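You operate a simulated robot arm through the tools that you are given. There is no shell and no other tool. Be economical: measure what you need, move in short steps, check, and stop when the job is done.

You are at the controls of a simulated robot arm. One attempt, no reset.

TASK
Take the sugar box that expires last from the island's table end and put it on the small black tray.

Only the result counts: the job must be done as asked and must still hold three seconds after the hand-in. Knocking over, shifting, dropping, spilling or breaking anything else fails it.

THE ROBOT
A 6-joint arm with a two-finger parallel gripper, fixed in place. Base frame: the origin is at the foot of the arm, x ahead of it, y to its left, z up; the work surface is at about z = 920. Readings come in mm, rad, newtons and seconds.
With the tool pointing down near the work surface it reaches from about 360 to 760 mm from the base axis. Its first joint turns from -1.152 to 1.152 rad. Payload 2.45 kg.
The TCP is the grasp point between the finger pads, 24 mm short of the fingertips. In the tool frame z runs along the fingers and y along their closing line. The gripper opens to 68 mm. The fingers are 17 mm wide and 10 mm thick; the gripper's body (40 by 70 mm) begins 41 mm behind the TCP.
Orientation is that of the tool frame in the base frame, as a unit quaternion [x, y, z, w]. With the fingers straight down and closing along the base's y, the tool's x points along the base's -x, its y along +y and its z along -z.

THE INTERFACE
- The arm moves only by the tool servo_tool. Its argument "targets" is a list of rows, each an object (a shift or turn left out is 0, a gripper value left out holds the last) with "gripper": the closure, from 0 (fully open) to 1 (shut); "linear": the shift along the tool's x, y, z in units of 20 mm (1.0 is 20 mm), a list of three; "angular": the turn, a rotation vector about the tool's x, y, z in units of 8 degrees (1.0 is 8 degrees), a list of three. In form: [{"gripper": gripper, "linear": [dx, dy, dz], "angular": [wx, wy, wz]}, ...]. A call has 1 to 10 rows; each row shifts and turns the commanded pose from where the row before left it, along the tool's axes as they then stand. A call with a number of a shift or a turn outside -1 to 1 is refused whole. A row lasts 0.2 s, in which the tool goes at most 50 mm and 0.15 rad; a call with a longer step from one row to the next is refused whole, and so is a gripper value outside its range. Where a pose cannot be reached the arm comes as near as it can. A force on the tool above 40 N (or 10 N above the force at the start of the call, whichever is more), or a blocked arm, ends the call early, and 0.2 s more pass. Each finger travels about 108 mm/s and halts on what it meets, pressing with about 21 N; the grip force reading is that of the motor and also rises with nothing between the fingers. The clock runs only during rows and for 0.2 s after the last one: add rows that do not move to give the fingers time. The reply holds the time, the measured pose of the TCP, the force on the tool along the base axes, the opening and the grip force, in the units named above and with some noise, and new pictures: "views" is both (left out), scene, wrist or none.
- Cameras (640 x 400 px; columns grow to the right, rows downward): "scene" is fixed at [183.2, 437.2, 1456.9]; the picture's right is [-0.50, -0.87, 0.00], its down [-0.56, 0.32, -0.76] and it looks along [0.66, -0.38, -0.64] (base axes); focal length 308 px, centre (320, 200). "wrist" rides on the gripper at [84, 11, -75] in the tool frame; the picture's right is [-0.13, 0.99, 0.00], its down [-0.60, -0.08, -0.79] and it looks along [-0.79, -0.10, 0.61] (tool axes); focal length 251 px, centre (320, 200). There is no depth. A picture from a camera that has moved, and an enlarged one, comes with that camera's place and axes in the base frame and with its lens.
- close_up(camera, box): a new picture of the part [left, top, right, bottom] of that camera's present view, enlarged. The clock stands still meanwhile.
- close_job(): hands the job in; it is judged then, once.

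Work in short steps. Places have to be worked out from the pictures, the camera data and where the tool is seen: move nearer, look again, correct. Check each grasp and each placing, and mend what went wrong. You have 90 turns and 170 pictures in all, those below and enlarged ones among them. Open the gripper and draw the arm clear of the work before you hand the job in, unless the task says otherwise; then end with one line.

The tools are called as name(argument=value, ...) on one line, values as JSON. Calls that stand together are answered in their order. servo_tool: Moves the arm, as the interface text tells. Its arguments: {"type":"object","properties":{"targets":{"type":"array","items":{"type":"object","properties":{"gripper":{"type":"number"},"linear":{"type":"array","items":{"type":"number"}},"angular":{"type":"array","items":{"type":"number"}}}}},"views":{"type":"string","enum":["both","scene","wrist","none"]}},"required":["targets"]} The other tools are called the same way: close_up (camera, box) takes an enlarged picture of a part of a camera's view; close_job () hands the job in.

At the start:

```text
time: 0.0
ee_pos: [426.6, 78.0, 1174.7]
tcp_rot: [0.0, 1.0, 0.0, -0.001]
wrist_force: [-0.7, -0.3, 0.6]
opening: 67.9
finger_force: 0.1
```

scene: 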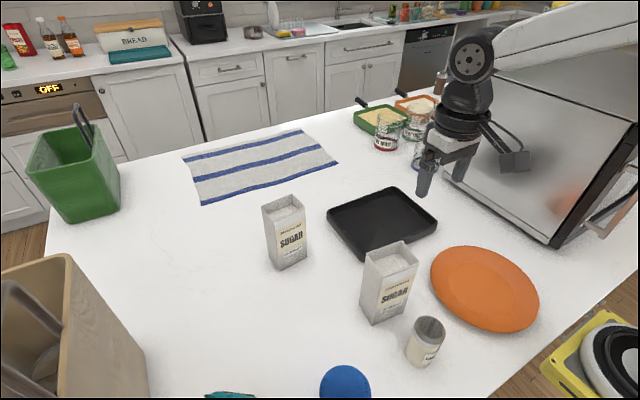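
wrist: 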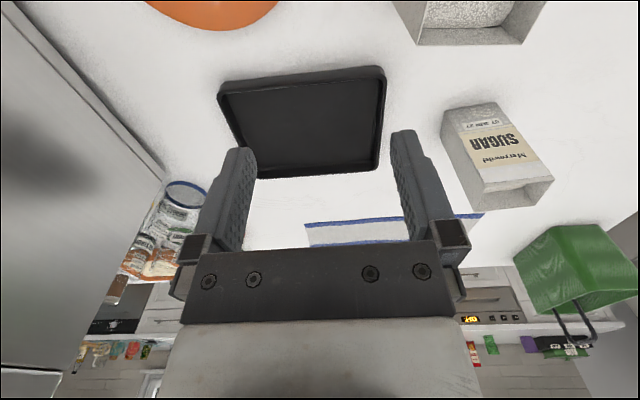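

I see two open sugar boxes and a tray; I need the expiry dates, so I enlarge both.

close_up(camera="scene", box=[250, 180, 330, 280])

close_up(camera="scene", box=[340, 230, 460, 380])

close_up(camera="wrist", box=[420, 80, 580, 220])

```text
4.00 times, centred on (290, 230) of scene
camera zoom: at [183.2, 437.2, 1456.9], right [-0.5, -0.87, 0.0], down [-0.56, 0.32, -0.76], along [0.66, -0.38, -0.64], focal length 1233 px, centre (440, 80)
```

zoom: 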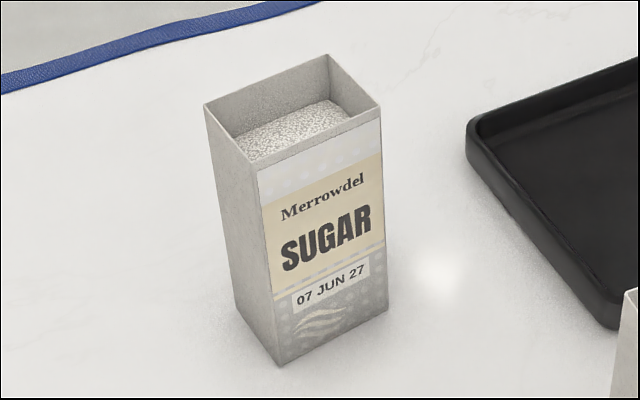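

```text
2.67 times, centred on (400, 305) of scene
camera zoom: at [183.2, 437.2, 1456.9], right [-0.5, -0.87, 0.0], down [-0.56, 0.32, -0.76], along [0.66, -0.38, -0.64], focal length 822 px, centre (107, -80)
```

zoom: 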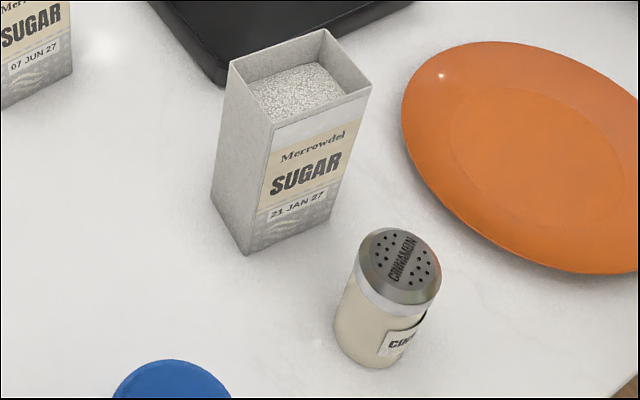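

```text
2.86 times, centred on (500, 150) of wrist
camera zoom: at [343.5, 89.9, 1250.3], right [0.13, 0.99, 0.0], down [0.6, -0.08, 0.79], along [0.79, -0.1, -0.61], focal length 718 px, centre (-194, 343)
```

zoom: 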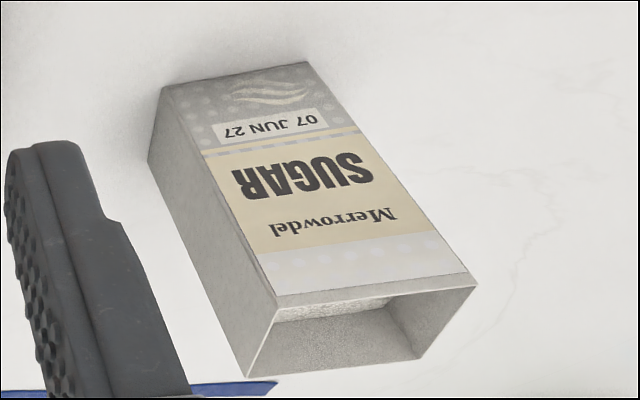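

The left box reads 07 JUN 27 and the right one 21 JAN 27, so the left one is wanted. I judge it at about (602, 278), with its top at z≈1068, about 50 mm deep along x and turned about +4°. I move over it at the present height.

servo_tool(targets=[{"gripper": 0, "linear": [-0.8, 0.9, 0]}, {"linear": [-0.8, 0.9, 0]}, {"linear": [-0.8, 0.9, 0]}, {"linear": [-0.8, 0.9, 0]}, {"linear": [-0.8, 0.9, 0]}, {"linear": [-0.8, 0.9, 0]}, {"linear": [-0.8, 0.9, 0]}, {"linear": [-0.8, 0.9, 0]}, {"linear": [-0.8, 0.9, 0]}, {"linear": [-0.8, 0.9, 0]}], views="both")

servo_tool(targets=[{"angular": [0, 0, 1]}, {"angular": [0, 0, 1]}, {"angular": [0, 0, 1]}, {"angular": [0, 0, 1]}, {"angular": [0, 0, 1]}, {"angular": [0, 0, 1]}, {"angular": [0, 0, 1]}, {"angular": [0, 0, 1]}, {"angular": [0, 0, 1]}, {"angular": [0, 0, 1]}], views="both")

```text
time: 2.2
ee_pos: [587.4, 258.1, 1172.5]
tcp_rot: [0.0, 1.0, -0.001, 0.0]
wrist_force: [-0.4, -0.4, 0.6]
opening: 68.0
finger_force: 0.1
camera wrist: at [504.5, 270.0, 1248.9], right [0.13, 0.99, 0.0], down [0.6, -0.08, 0.79], along [0.79, -0.1, -0.61], focal length 251 px, centre (320, 200)
```

scene: 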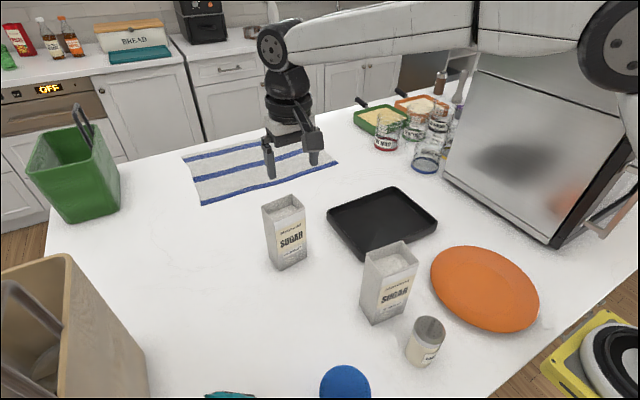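
wrist: 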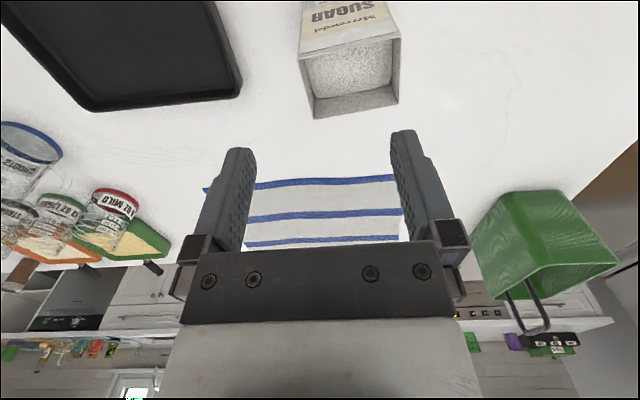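

```text
time: 4.4
ee_pos: [587.2, 259.2, 1174.5]
tcp_rot: [0.644, 0.765, 0.0, 0.0]
wrist_force: [-0.1, -0.1, -0.1]
opening: 68.1
finger_force: 0.1
camera wrist: at [584.3, 344.1, 1250.5], right [1.0, 0.04, 0.0], down [0.03, -0.61, 0.79], along [0.03, -0.79, -0.61], focal length 251 px, centre (320, 200)
```

scene: 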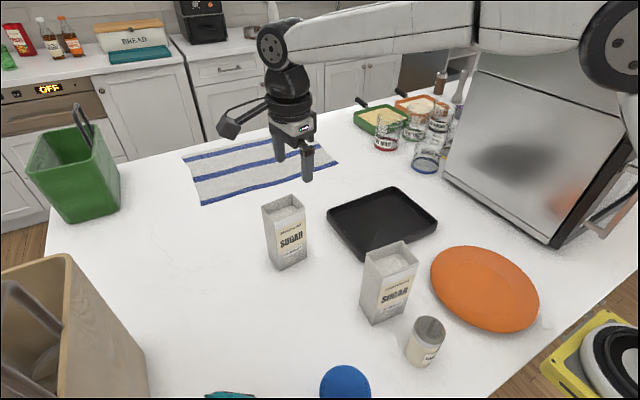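
wrist: 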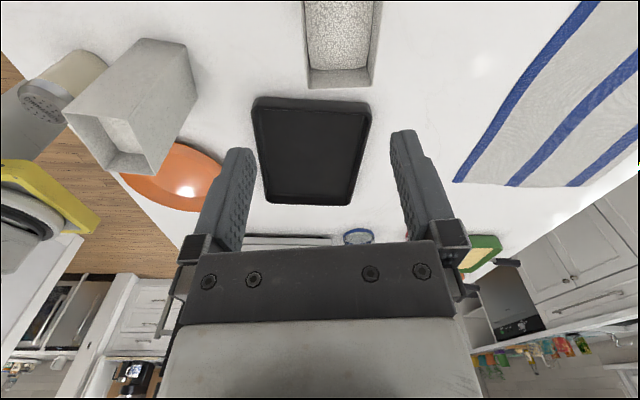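

From the wrist views, the box top is centred at about (601, 281) with a yaw of about 4.5°. I correct position and yaw, still above it, and look again.

servo_tool(targets=[{"angular": [0, 0, 0.66]}, {"linear": [0.52, 0.4, 0]}, {"linear": [0.52, 0.4, 0]}, {"linear": [0, 0, 1]}, {"linear": [0, 0, 1]}, {}], views="both")

close_up(camera="scene", box=[240, 120, 352, 280])

```text
time: 5.8
ee_pos: [600.7, 279.8, 1134.7]
tcp_rot: [0.678, 0.735, 0.0, 0.0]
wrist_force: [1.0, -0.8, -0.2]
opening: 68.3
finger_force: 0.0
camera wrist: at [604.5, 365.7, 1210.2], right [1.0, -0.05, 0.0], down [-0.03, -0.61, 0.79], along [-0.04, -0.79, -0.61], focal length 251 px, centre (320, 200)
```

scene: 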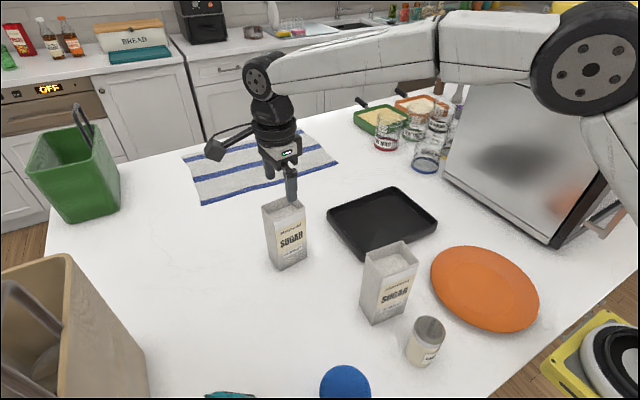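
wrist: 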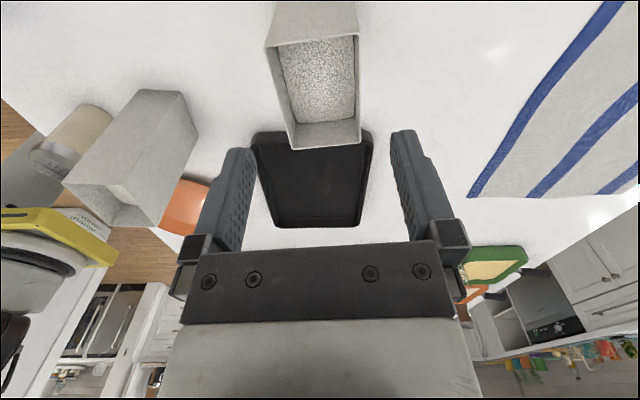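

```text
2.50 times, centred on (296, 200) of scene
camera zoom: at [183.2, 437.2, 1456.9], right [-0.5, -0.87, 0.0], down [-0.56, 0.32, -0.76], along [0.66, -0.38, -0.64], focal length 770 px, centre (380, 200)
```

zoom: 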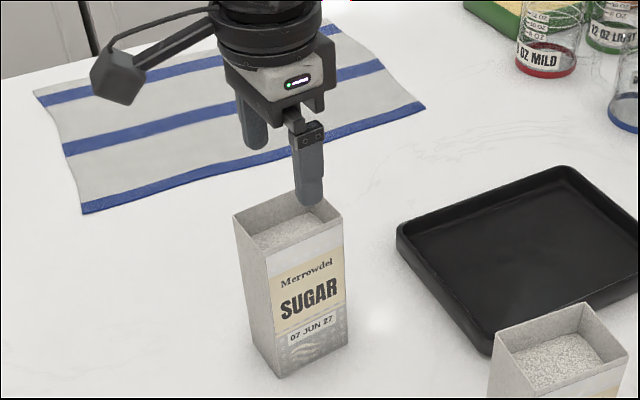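

The box top computes to (601, 278) with a yaw of about 4°, so the fingers straddle it with about 9 mm each side. I lower until the fingertips are just below the rim and check.

servo_tool(targets=[{"linear": [0, 0.03, 0.7]}, {"linear": [0, 0, 0.7]}, {"linear": [0, 0, 0.7]}, {"linear": [0, 0, 0.5]}, {"linear": [0, 0, 0.4]}, {}], views="both")

close_up(camera="scene", box=[240, 120, 352, 280])

```text
time: 7.2
ee_pos: [602.2, 279.1, 1074.8]
tcp_rot: [0.677, 0.736, 0.0, 0.001]
wrist_force: [-0.4, -0.2, 0.1]
opening: 67.9
finger_force: 0.1
camera wrist: at [606.7, 365.4, 1150.3], right [1.0, -0.05, 0.0], down [-0.03, -0.61, 0.79], along [-0.04, -0.79, -0.61], focal length 251 px, centre (320, 200)
```

scene: 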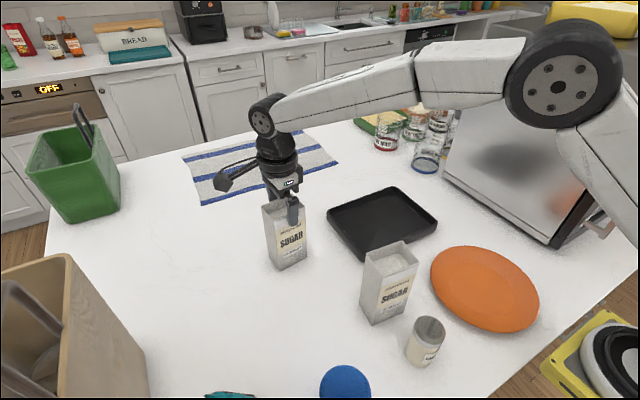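
wrist: 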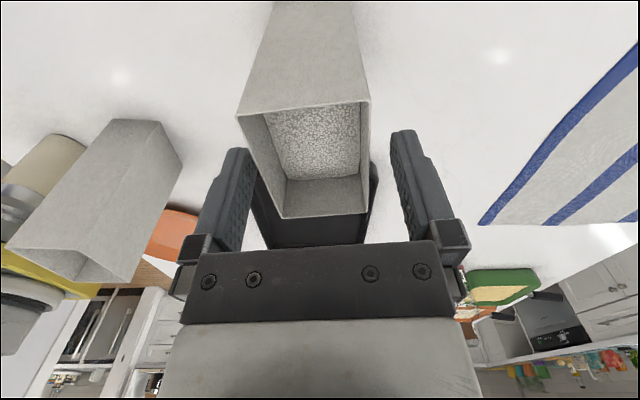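

```text
2.50 times, centred on (296, 200) of scene
camera zoom: at [183.2, 437.2, 1456.9], right [-0.5, -0.87, 0.0], down [-0.56, 0.32, -0.76], along [0.66, -0.38, -0.64], focal length 770 px, centre (380, 200)
```

zoom: 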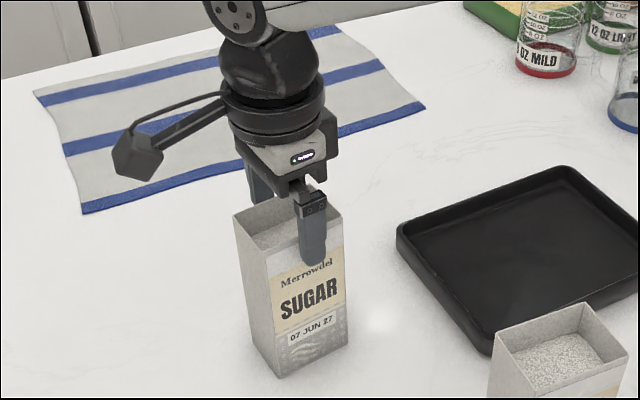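

The rim fits between the fingers (x 576–627, fingers centred at 602). I lower to z≈1037 and close.

servo_tool(targets=[{"linear": [0, -0.03, 0.5]}, {"linear": [0, 0, 0.5]}, {"linear": [0, 0, 0.5]}, {"linear": [0, 0, 0.35]}, {}], views="both")

close_up(camera="scene", box=[240, 120, 352, 280])

```text
time: 8.4
ee_pos: [602.5, 280.5, 1037.7]
tcp_rot: [0.677, 0.736, 0.001, 0.0]
wrist_force: [0.7, 0.1, -0.4]
opening: 67.8
finger_force: 0.0
camera wrist: at [606.1, 365.3, 1113.0], right [1.0, -0.05, 0.0], down [-0.03, -0.61, 0.79], along [-0.04, -0.79, -0.61], focal length 251 px, centre (320, 200)
```

scene: 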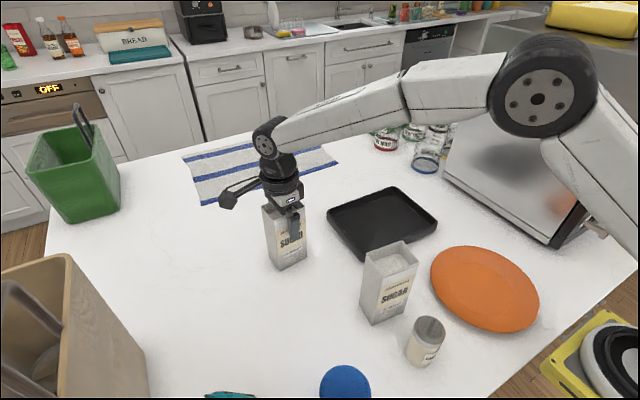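
wrist: 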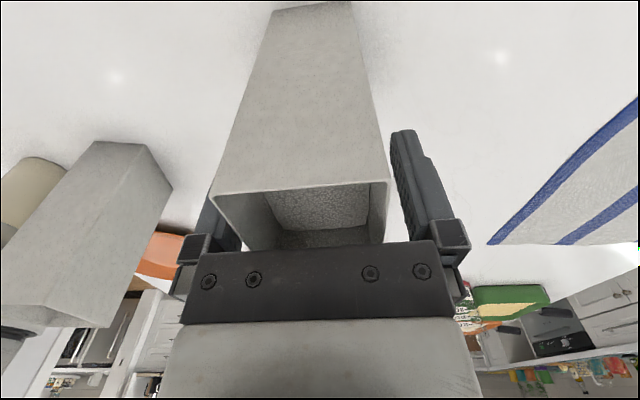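

```text
2.50 times, centred on (296, 200) of scene
camera zoom: at [183.2, 437.2, 1456.9], right [-0.5, -0.87, 0.0], down [-0.56, 0.32, -0.76], along [0.66, -0.38, -0.64], focal length 770 px, centre (380, 200)
```

zoom: 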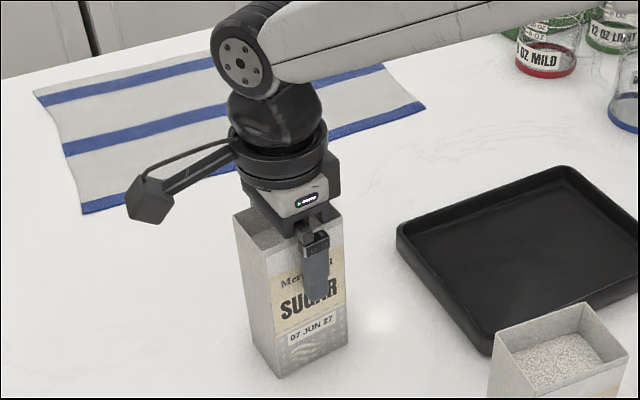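

The fingers are on both faces with no contact, so I close and let the grip settle.

servo_tool(targets=[{"gripper": 0.15}, {"gripper": 0.3}, {"gripper": 0.6}, {"gripper": 1}, {}, {}], views="both")

```text
time: 9.8
ee_pos: [601.5, 279.5, 1036.8]
tcp_rot: [0.678, 0.735, 0.0, 0.0]
wrist_force: [-0.8, 0.6, -0.4]
opening: 49.8
finger_force: 21.2
camera wrist: at [606.1, 365.3, 1113.2], right [1.0, -0.05, 0.0], down [-0.03, -0.61, 0.79], along [-0.04, -0.79, -0.61], focal length 251 px, centre (320, 200)
```

scene: 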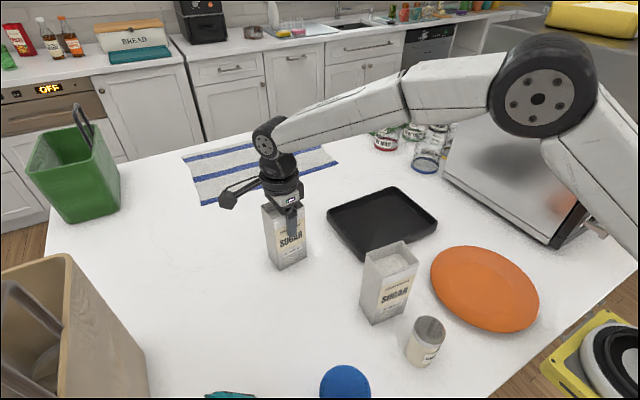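
wrist: 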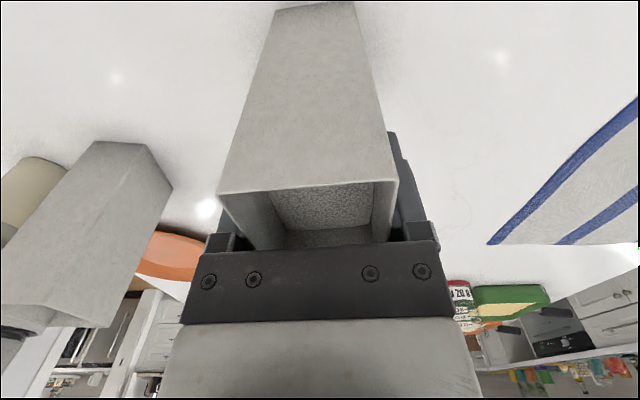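

The grip holds at 49.8 mm. I lift straight up by about 90 mm, gently.

servo_tool(targets=[{"linear": [0, 0, -0.2]}, {"linear": [0, 0, -0.4]}, {"linear": [0, 0, -0.6]}, {"linear": [0, 0, -0.7]}, {"linear": [0, 0, -0.7]}, {"linear": [0, 0, -0.7]}, {"linear": [0, 0, -0.5]}, {"linear": [0, 0, -0.3]}, {}], views="both")

```text
time: 11.8
ee_pos: [601.9, 280.8, 1120.0]
tcp_rot: [0.677, 0.736, 0.0, 0.0]
wrist_force: [-0.6, 0.7, -4.4]
opening: 49.8
finger_force: 19.9
camera wrist: at [605.6, 365.3, 1195.5], right [1.0, -0.05, 0.0], down [-0.03, -0.61, 0.79], along [-0.04, -0.79, -0.61], focal length 251 px, centre (320, 200)
```

scene: 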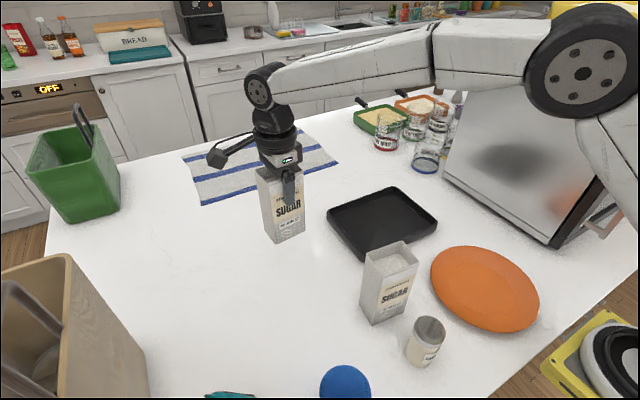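
wrist: 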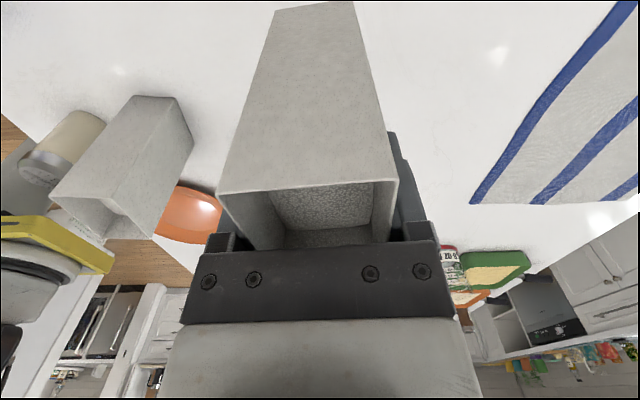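

The box hangs securely, weighing about 4.4 N. The tray centre works out at about (580, 33) from both cameras, so I carry the box over there at this height.

servo_tool(targets=[{"linear": [-0.4, -0.07, 0]}, {"linear": [-0.7, -0.12, 0]}, {"linear": [-0.9, -0.155, 0]}, {"linear": [-1, -0.173, 0]}, {"linear": [-1, -0.173, 0]}, {"linear": [-1, -0.173, 0]}, {"linear": [-1, -0.173, 0]}, {"linear": [-1, -0.173, 0]}, {"linear": [-0.8, -0.138, 0]}, {"linear": [-0.5, -0.087, 0]}], views="scene")

servo_tool(targets=[{"linear": [-0.6, -0.1, 0]}, {"linear": [-0.9, -0.155, 0]}, {"linear": [-0.9, -0.155, 0]}, {"linear": [-0.8, -0.138, 0]}, {"linear": [-0.6, -0.1, 0]}, {}], views="both")

close_up(camera="scene", box=[300, 100, 460, 280])

```text
time: 14.0
ee_pos: [588.2, 112.8, 1118.9]
tcp_rot: [0.677, 0.736, 0.0, 0.0]
wrist_force: [0.3, 0.7, -4.0]
opening: 50.2
finger_force: 20.5
```

scene: 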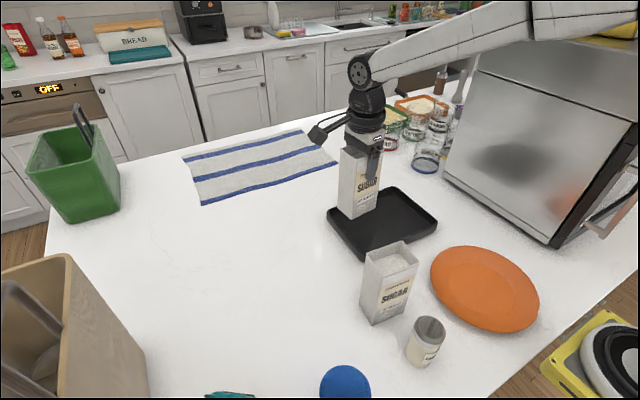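

```text
time: 15.4
ee_pos: [580.5, 36.1, 1120.5]
tcp_rot: [0.677, 0.736, 0.0, 0.0]
wrist_force: [-0.3, 1.2, -4.6]
opening: 49.9
finger_force: 20.9
camera wrist: at [584.5, 121.1, 1195.0], right [1.0, -0.05, 0.0], down [-0.03, -0.61, 0.79], along [-0.04, -0.79, -0.61], focal length 251 px, centre (320, 200)
```

scene: 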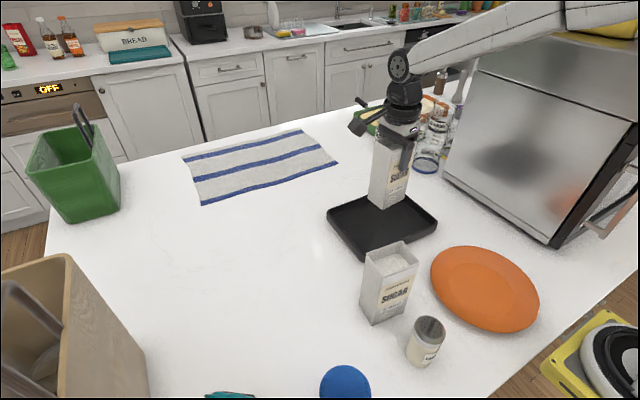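
wrist: 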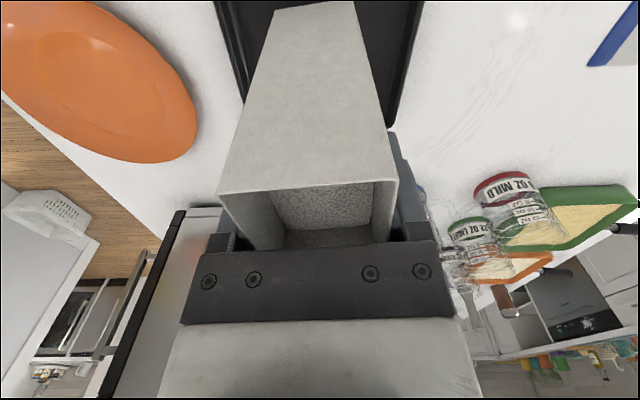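

```text
2.22 times, centred on (380, 190) of scene
camera zoom: at [183.3, 437.2, 1456.9], right [-0.5, -0.87, 0.0], down [-0.56, 0.32, -0.76], along [0.66, -0.38, -0.64], focal length 685 px, centre (187, 222)
```

zoom: 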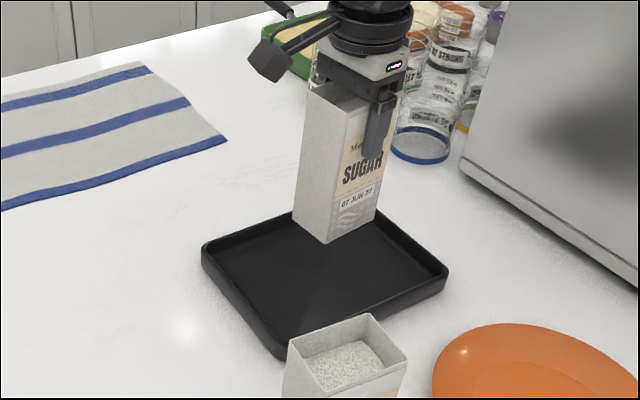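

The box is over the tray's middle. I lower 58 mm, then check before the last bit.

servo_tool(targets=[{"linear": [0, 0, 0.4]}, {"linear": [0, 0, 0.7]}, {"linear": [0, 0, 0.7]}, {"linear": [0, 0, 0.6]}, {"linear": [0, 0, 0.4]}, {"linear": [0, 0, 0.2]}, {}], views="scene")

close_up(camera="scene", box=[300, 100, 460, 280])

```text
time: 17.0
ee_pos: [579.2, 35.8, 1059.3]
tcp_rot: [0.678, 0.735, 0.0, -0.001]
wrist_force: [-0.2, 0.1, -3.9]
opening: 49.9
finger_force: 21.5
```

scene: 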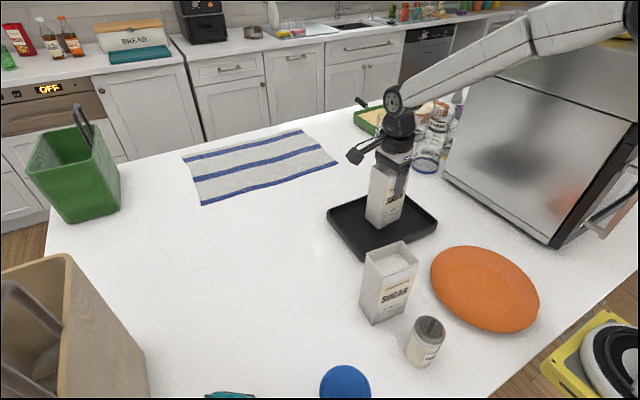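

```text
2.22 times, centred on (380, 190) of scene
camera zoom: at [183.3, 437.2, 1456.9], right [-0.5, -0.87, 0.0], down [-0.56, 0.32, -0.76], along [0.66, -0.38, -0.64], focal length 685 px, centre (187, 222)
```

zoom: 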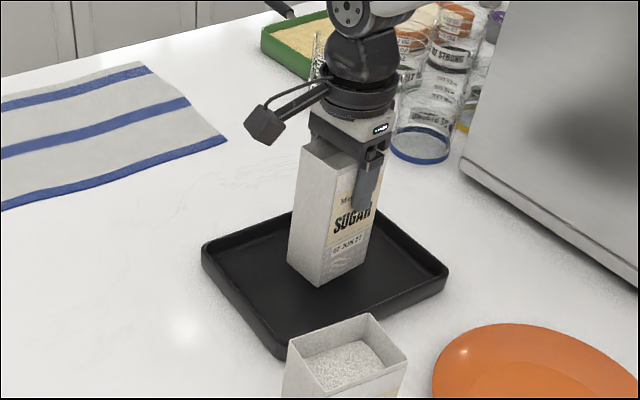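

The bottom is about 15 mm above the tray floor, with no contact yet. I go down in 2 mm steps, watching the force.

servo_tool(targets=[{"linear": [0, 0, 0.15]}, {"linear": [0, 0, 0.15]}, {"linear": [0, 0, 0.1]}, {"linear": [0, 0, 0.1]}, {}], views="none")

servo_tool(targets=[{"linear": [0, 0, 0.1]}, {}], views="none")

```text
time: 18.2
ee_pos: [578.7, 36.8, 1048.4]
tcp_rot: [0.678, 0.735, 0.0, 0.0]
wrist_force: [-0.4, 1.2, -3.6]
opening: 49.8
finger_force: 21.0
```

```text
time: 18.8
ee_pos: [578.8, 37.0, 1048.1]
tcp_rot: [0.677, 0.736, 0.0, 0.0]
wrist_force: [0.7, -0.6, -3.3]
opening: 49.9
finger_force: 20.8
```

The force still shows the full weight, so I continue in small steps.

servo_tool(targets=[{"linear": [0, 0, 0.1]}, {}], views="none")

servo_tool(targets=[{"linear": [0, 0, 0.07]}, {}], views="scene")

close_up(camera="scene", box=[340, 140, 440, 270])

```text
time: 19.4
ee_pos: [577.9, 36.6, 1044.9]
tcp_rot: [0.677, 0.736, 0.0, 0.001]
wrist_force: [-0.7, 0.0, -2.8]
opening: 49.8
finger_force: 21.3
```

```text
time: 20.0
ee_pos: [579.8, 35.6, 1043.9]
tcp_rot: [0.677, 0.736, 0.0, 0.001]
wrist_force: [-0.2, 0.4, -2.0]
opening: 49.9
finger_force: 21.2
```

scene: 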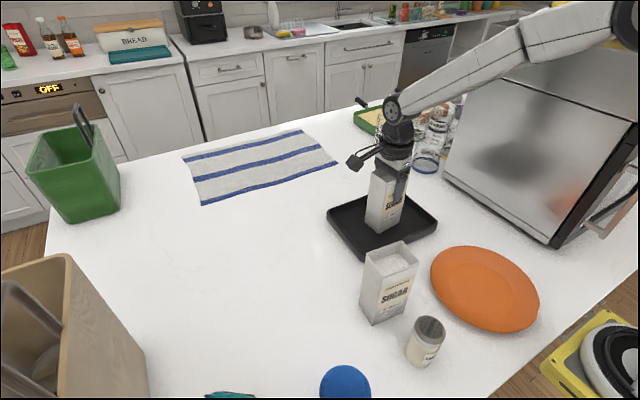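

```text
3.08 times, centred on (390, 205) of scene
camera zoom: at [183.3, 437.2, 1456.9], right [-0.5, -0.87, 0.0], down [-0.56, 0.32, -0.76], along [0.66, -0.38, -0.64], focal length 948 px, centre (105, 185)
```

zoom: 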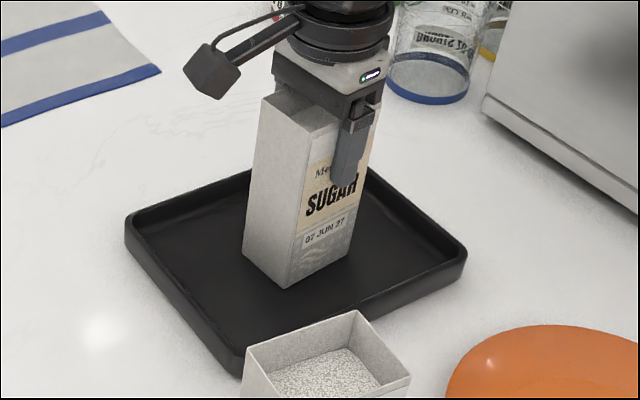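

The measured weight is falling (−2.0 N), so the bottom is touching. I add another millimetre or two to confirm it is fully seated.

servo_tool(targets=[{"linear": [0, 0, 0.06]}, {}], views="none")

servo_tool(targets=[{"linear": [0, 0, 0.04]}, {}, {}], views="none")

```text
time: 20.6
ee_pos: [578.8, 35.6, 1044.0]
tcp_rot: [0.678, 0.735, 0.001, 0.001]
wrist_force: [-1.1, -0.9, 9.9]
opening: 49.8
finger_force: 20.7
```

```text
time: 21.4
ee_pos: [579.5, 35.9, 1043.7]
tcp_rot: [0.678, 0.735, 0.001, 0.001]
wrist_force: [-2.3, -1.3, 18.7]
opening: 49.9
finger_force: 20.7
```

The box is seated, with the tray pushing back at 19 N. I back off about 1.5 mm to relieve it, then open slowly.

servo_tool(targets=[{"linear": [0, 0, -0.07]}, {}, {"gripper": 0.25}, {"gripper": 0.2}, {"gripper": 0.1}, {"gripper": 0}, {}, {}], views="both")

```text
time: 23.2
ee_pos: [578.3, 35.1, 1045.7]
tcp_rot: [0.677, 0.736, 0.001, 0.0]
wrist_force: [0.4, -0.1, 0.1]
opening: 68.1
finger_force: 0.1
camera wrist: at [583.4, 121.2, 1119.5], right [1.0, -0.05, 0.0], down [-0.03, -0.61, 0.79], along [-0.04, -0.79, -0.61], focal length 251 px, centre (320, 200)
```

scene: 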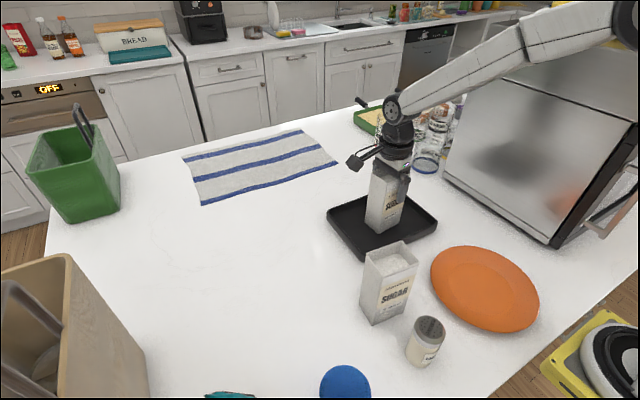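
wrist: 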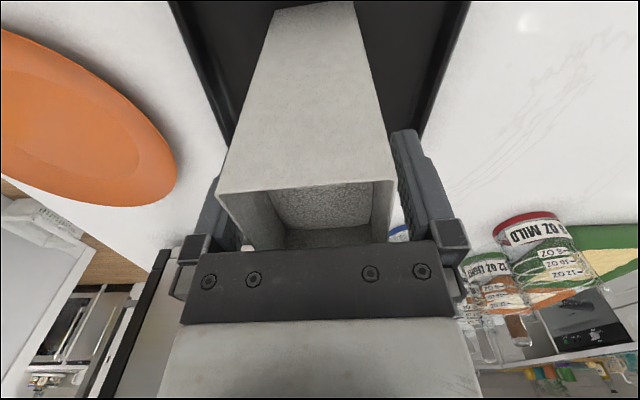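

The box stands free with open fingers on both sides. I retreat straight up.

servo_tool(targets=[{"linear": [0, 0, -0.3]}, {"linear": [0, 0, -0.6]}, {"linear": [0, 0, -0.8]}, {"linear": [0, 0, -1]}, {"linear": [0, 0, -1]}, {"linear": [0, 0, -1]}, {"linear": [0, 0, -1]}, {"linear": [0, 0, -1]}, {}], views="both")

close_up(camera="scene", box=[320, 130, 450, 340])

```text
time: 25.2
ee_pos: [581.5, 37.2, 1179.3]
tcp_rot: [0.677, 0.736, 0.0, 0.0]
wrist_force: [0.2, 0.2, 0.3]
opening: 68.2
finger_force: 0.0
camera wrist: at [585.8, 120.6, 1254.1], right [1.0, -0.05, 0.0], down [-0.03, -0.61, 0.79], along [-0.04, -0.79, -0.61], focal length 251 px, centre (320, 200)
```

scene: 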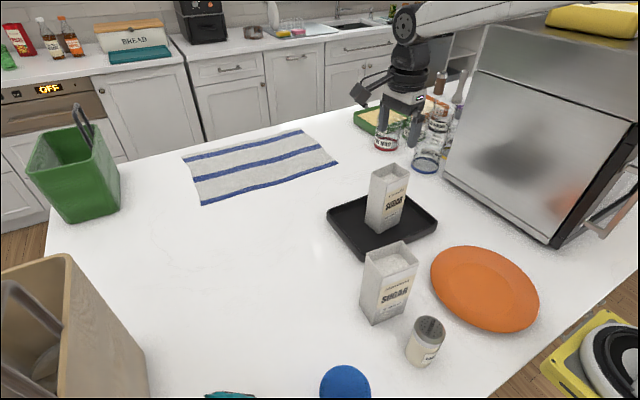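
wrist: 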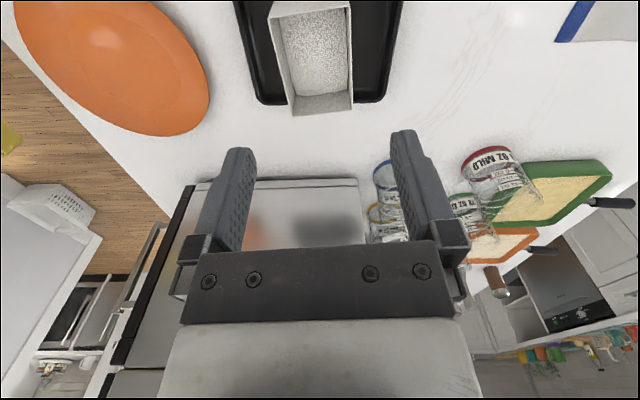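

```text
1.90 times, centred on (385, 235) of scene
camera zoom: at [183.2, 437.2, 1456.9], right [-0.5, -0.87, 0.0], down [-0.56, 0.32, -0.76], along [0.66, -0.38, -0.64], focal length 587 px, centre (196, 133)
```

zoom: 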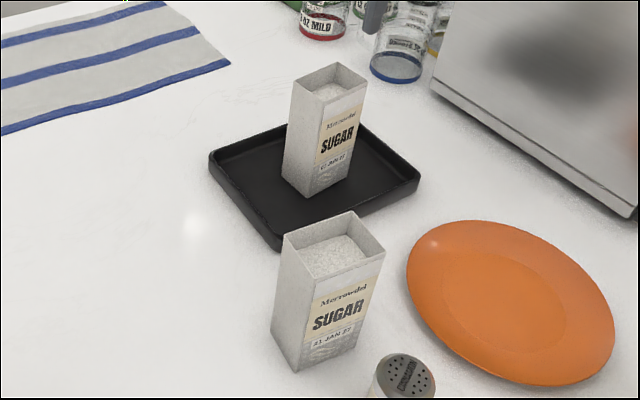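

The 07 JUN 27 box stands upright on the tray, nothing else has moved, and the arm is clear above it with the gripper open. I hand the job in.

close_job()

```text
The job is handed in.
```

The later-dated sugar box (07 JUN 27, against 21 JAN 27 on the other) is standing upright on the small black tray. Nothing else looked disturbed, and I've handed the job in.
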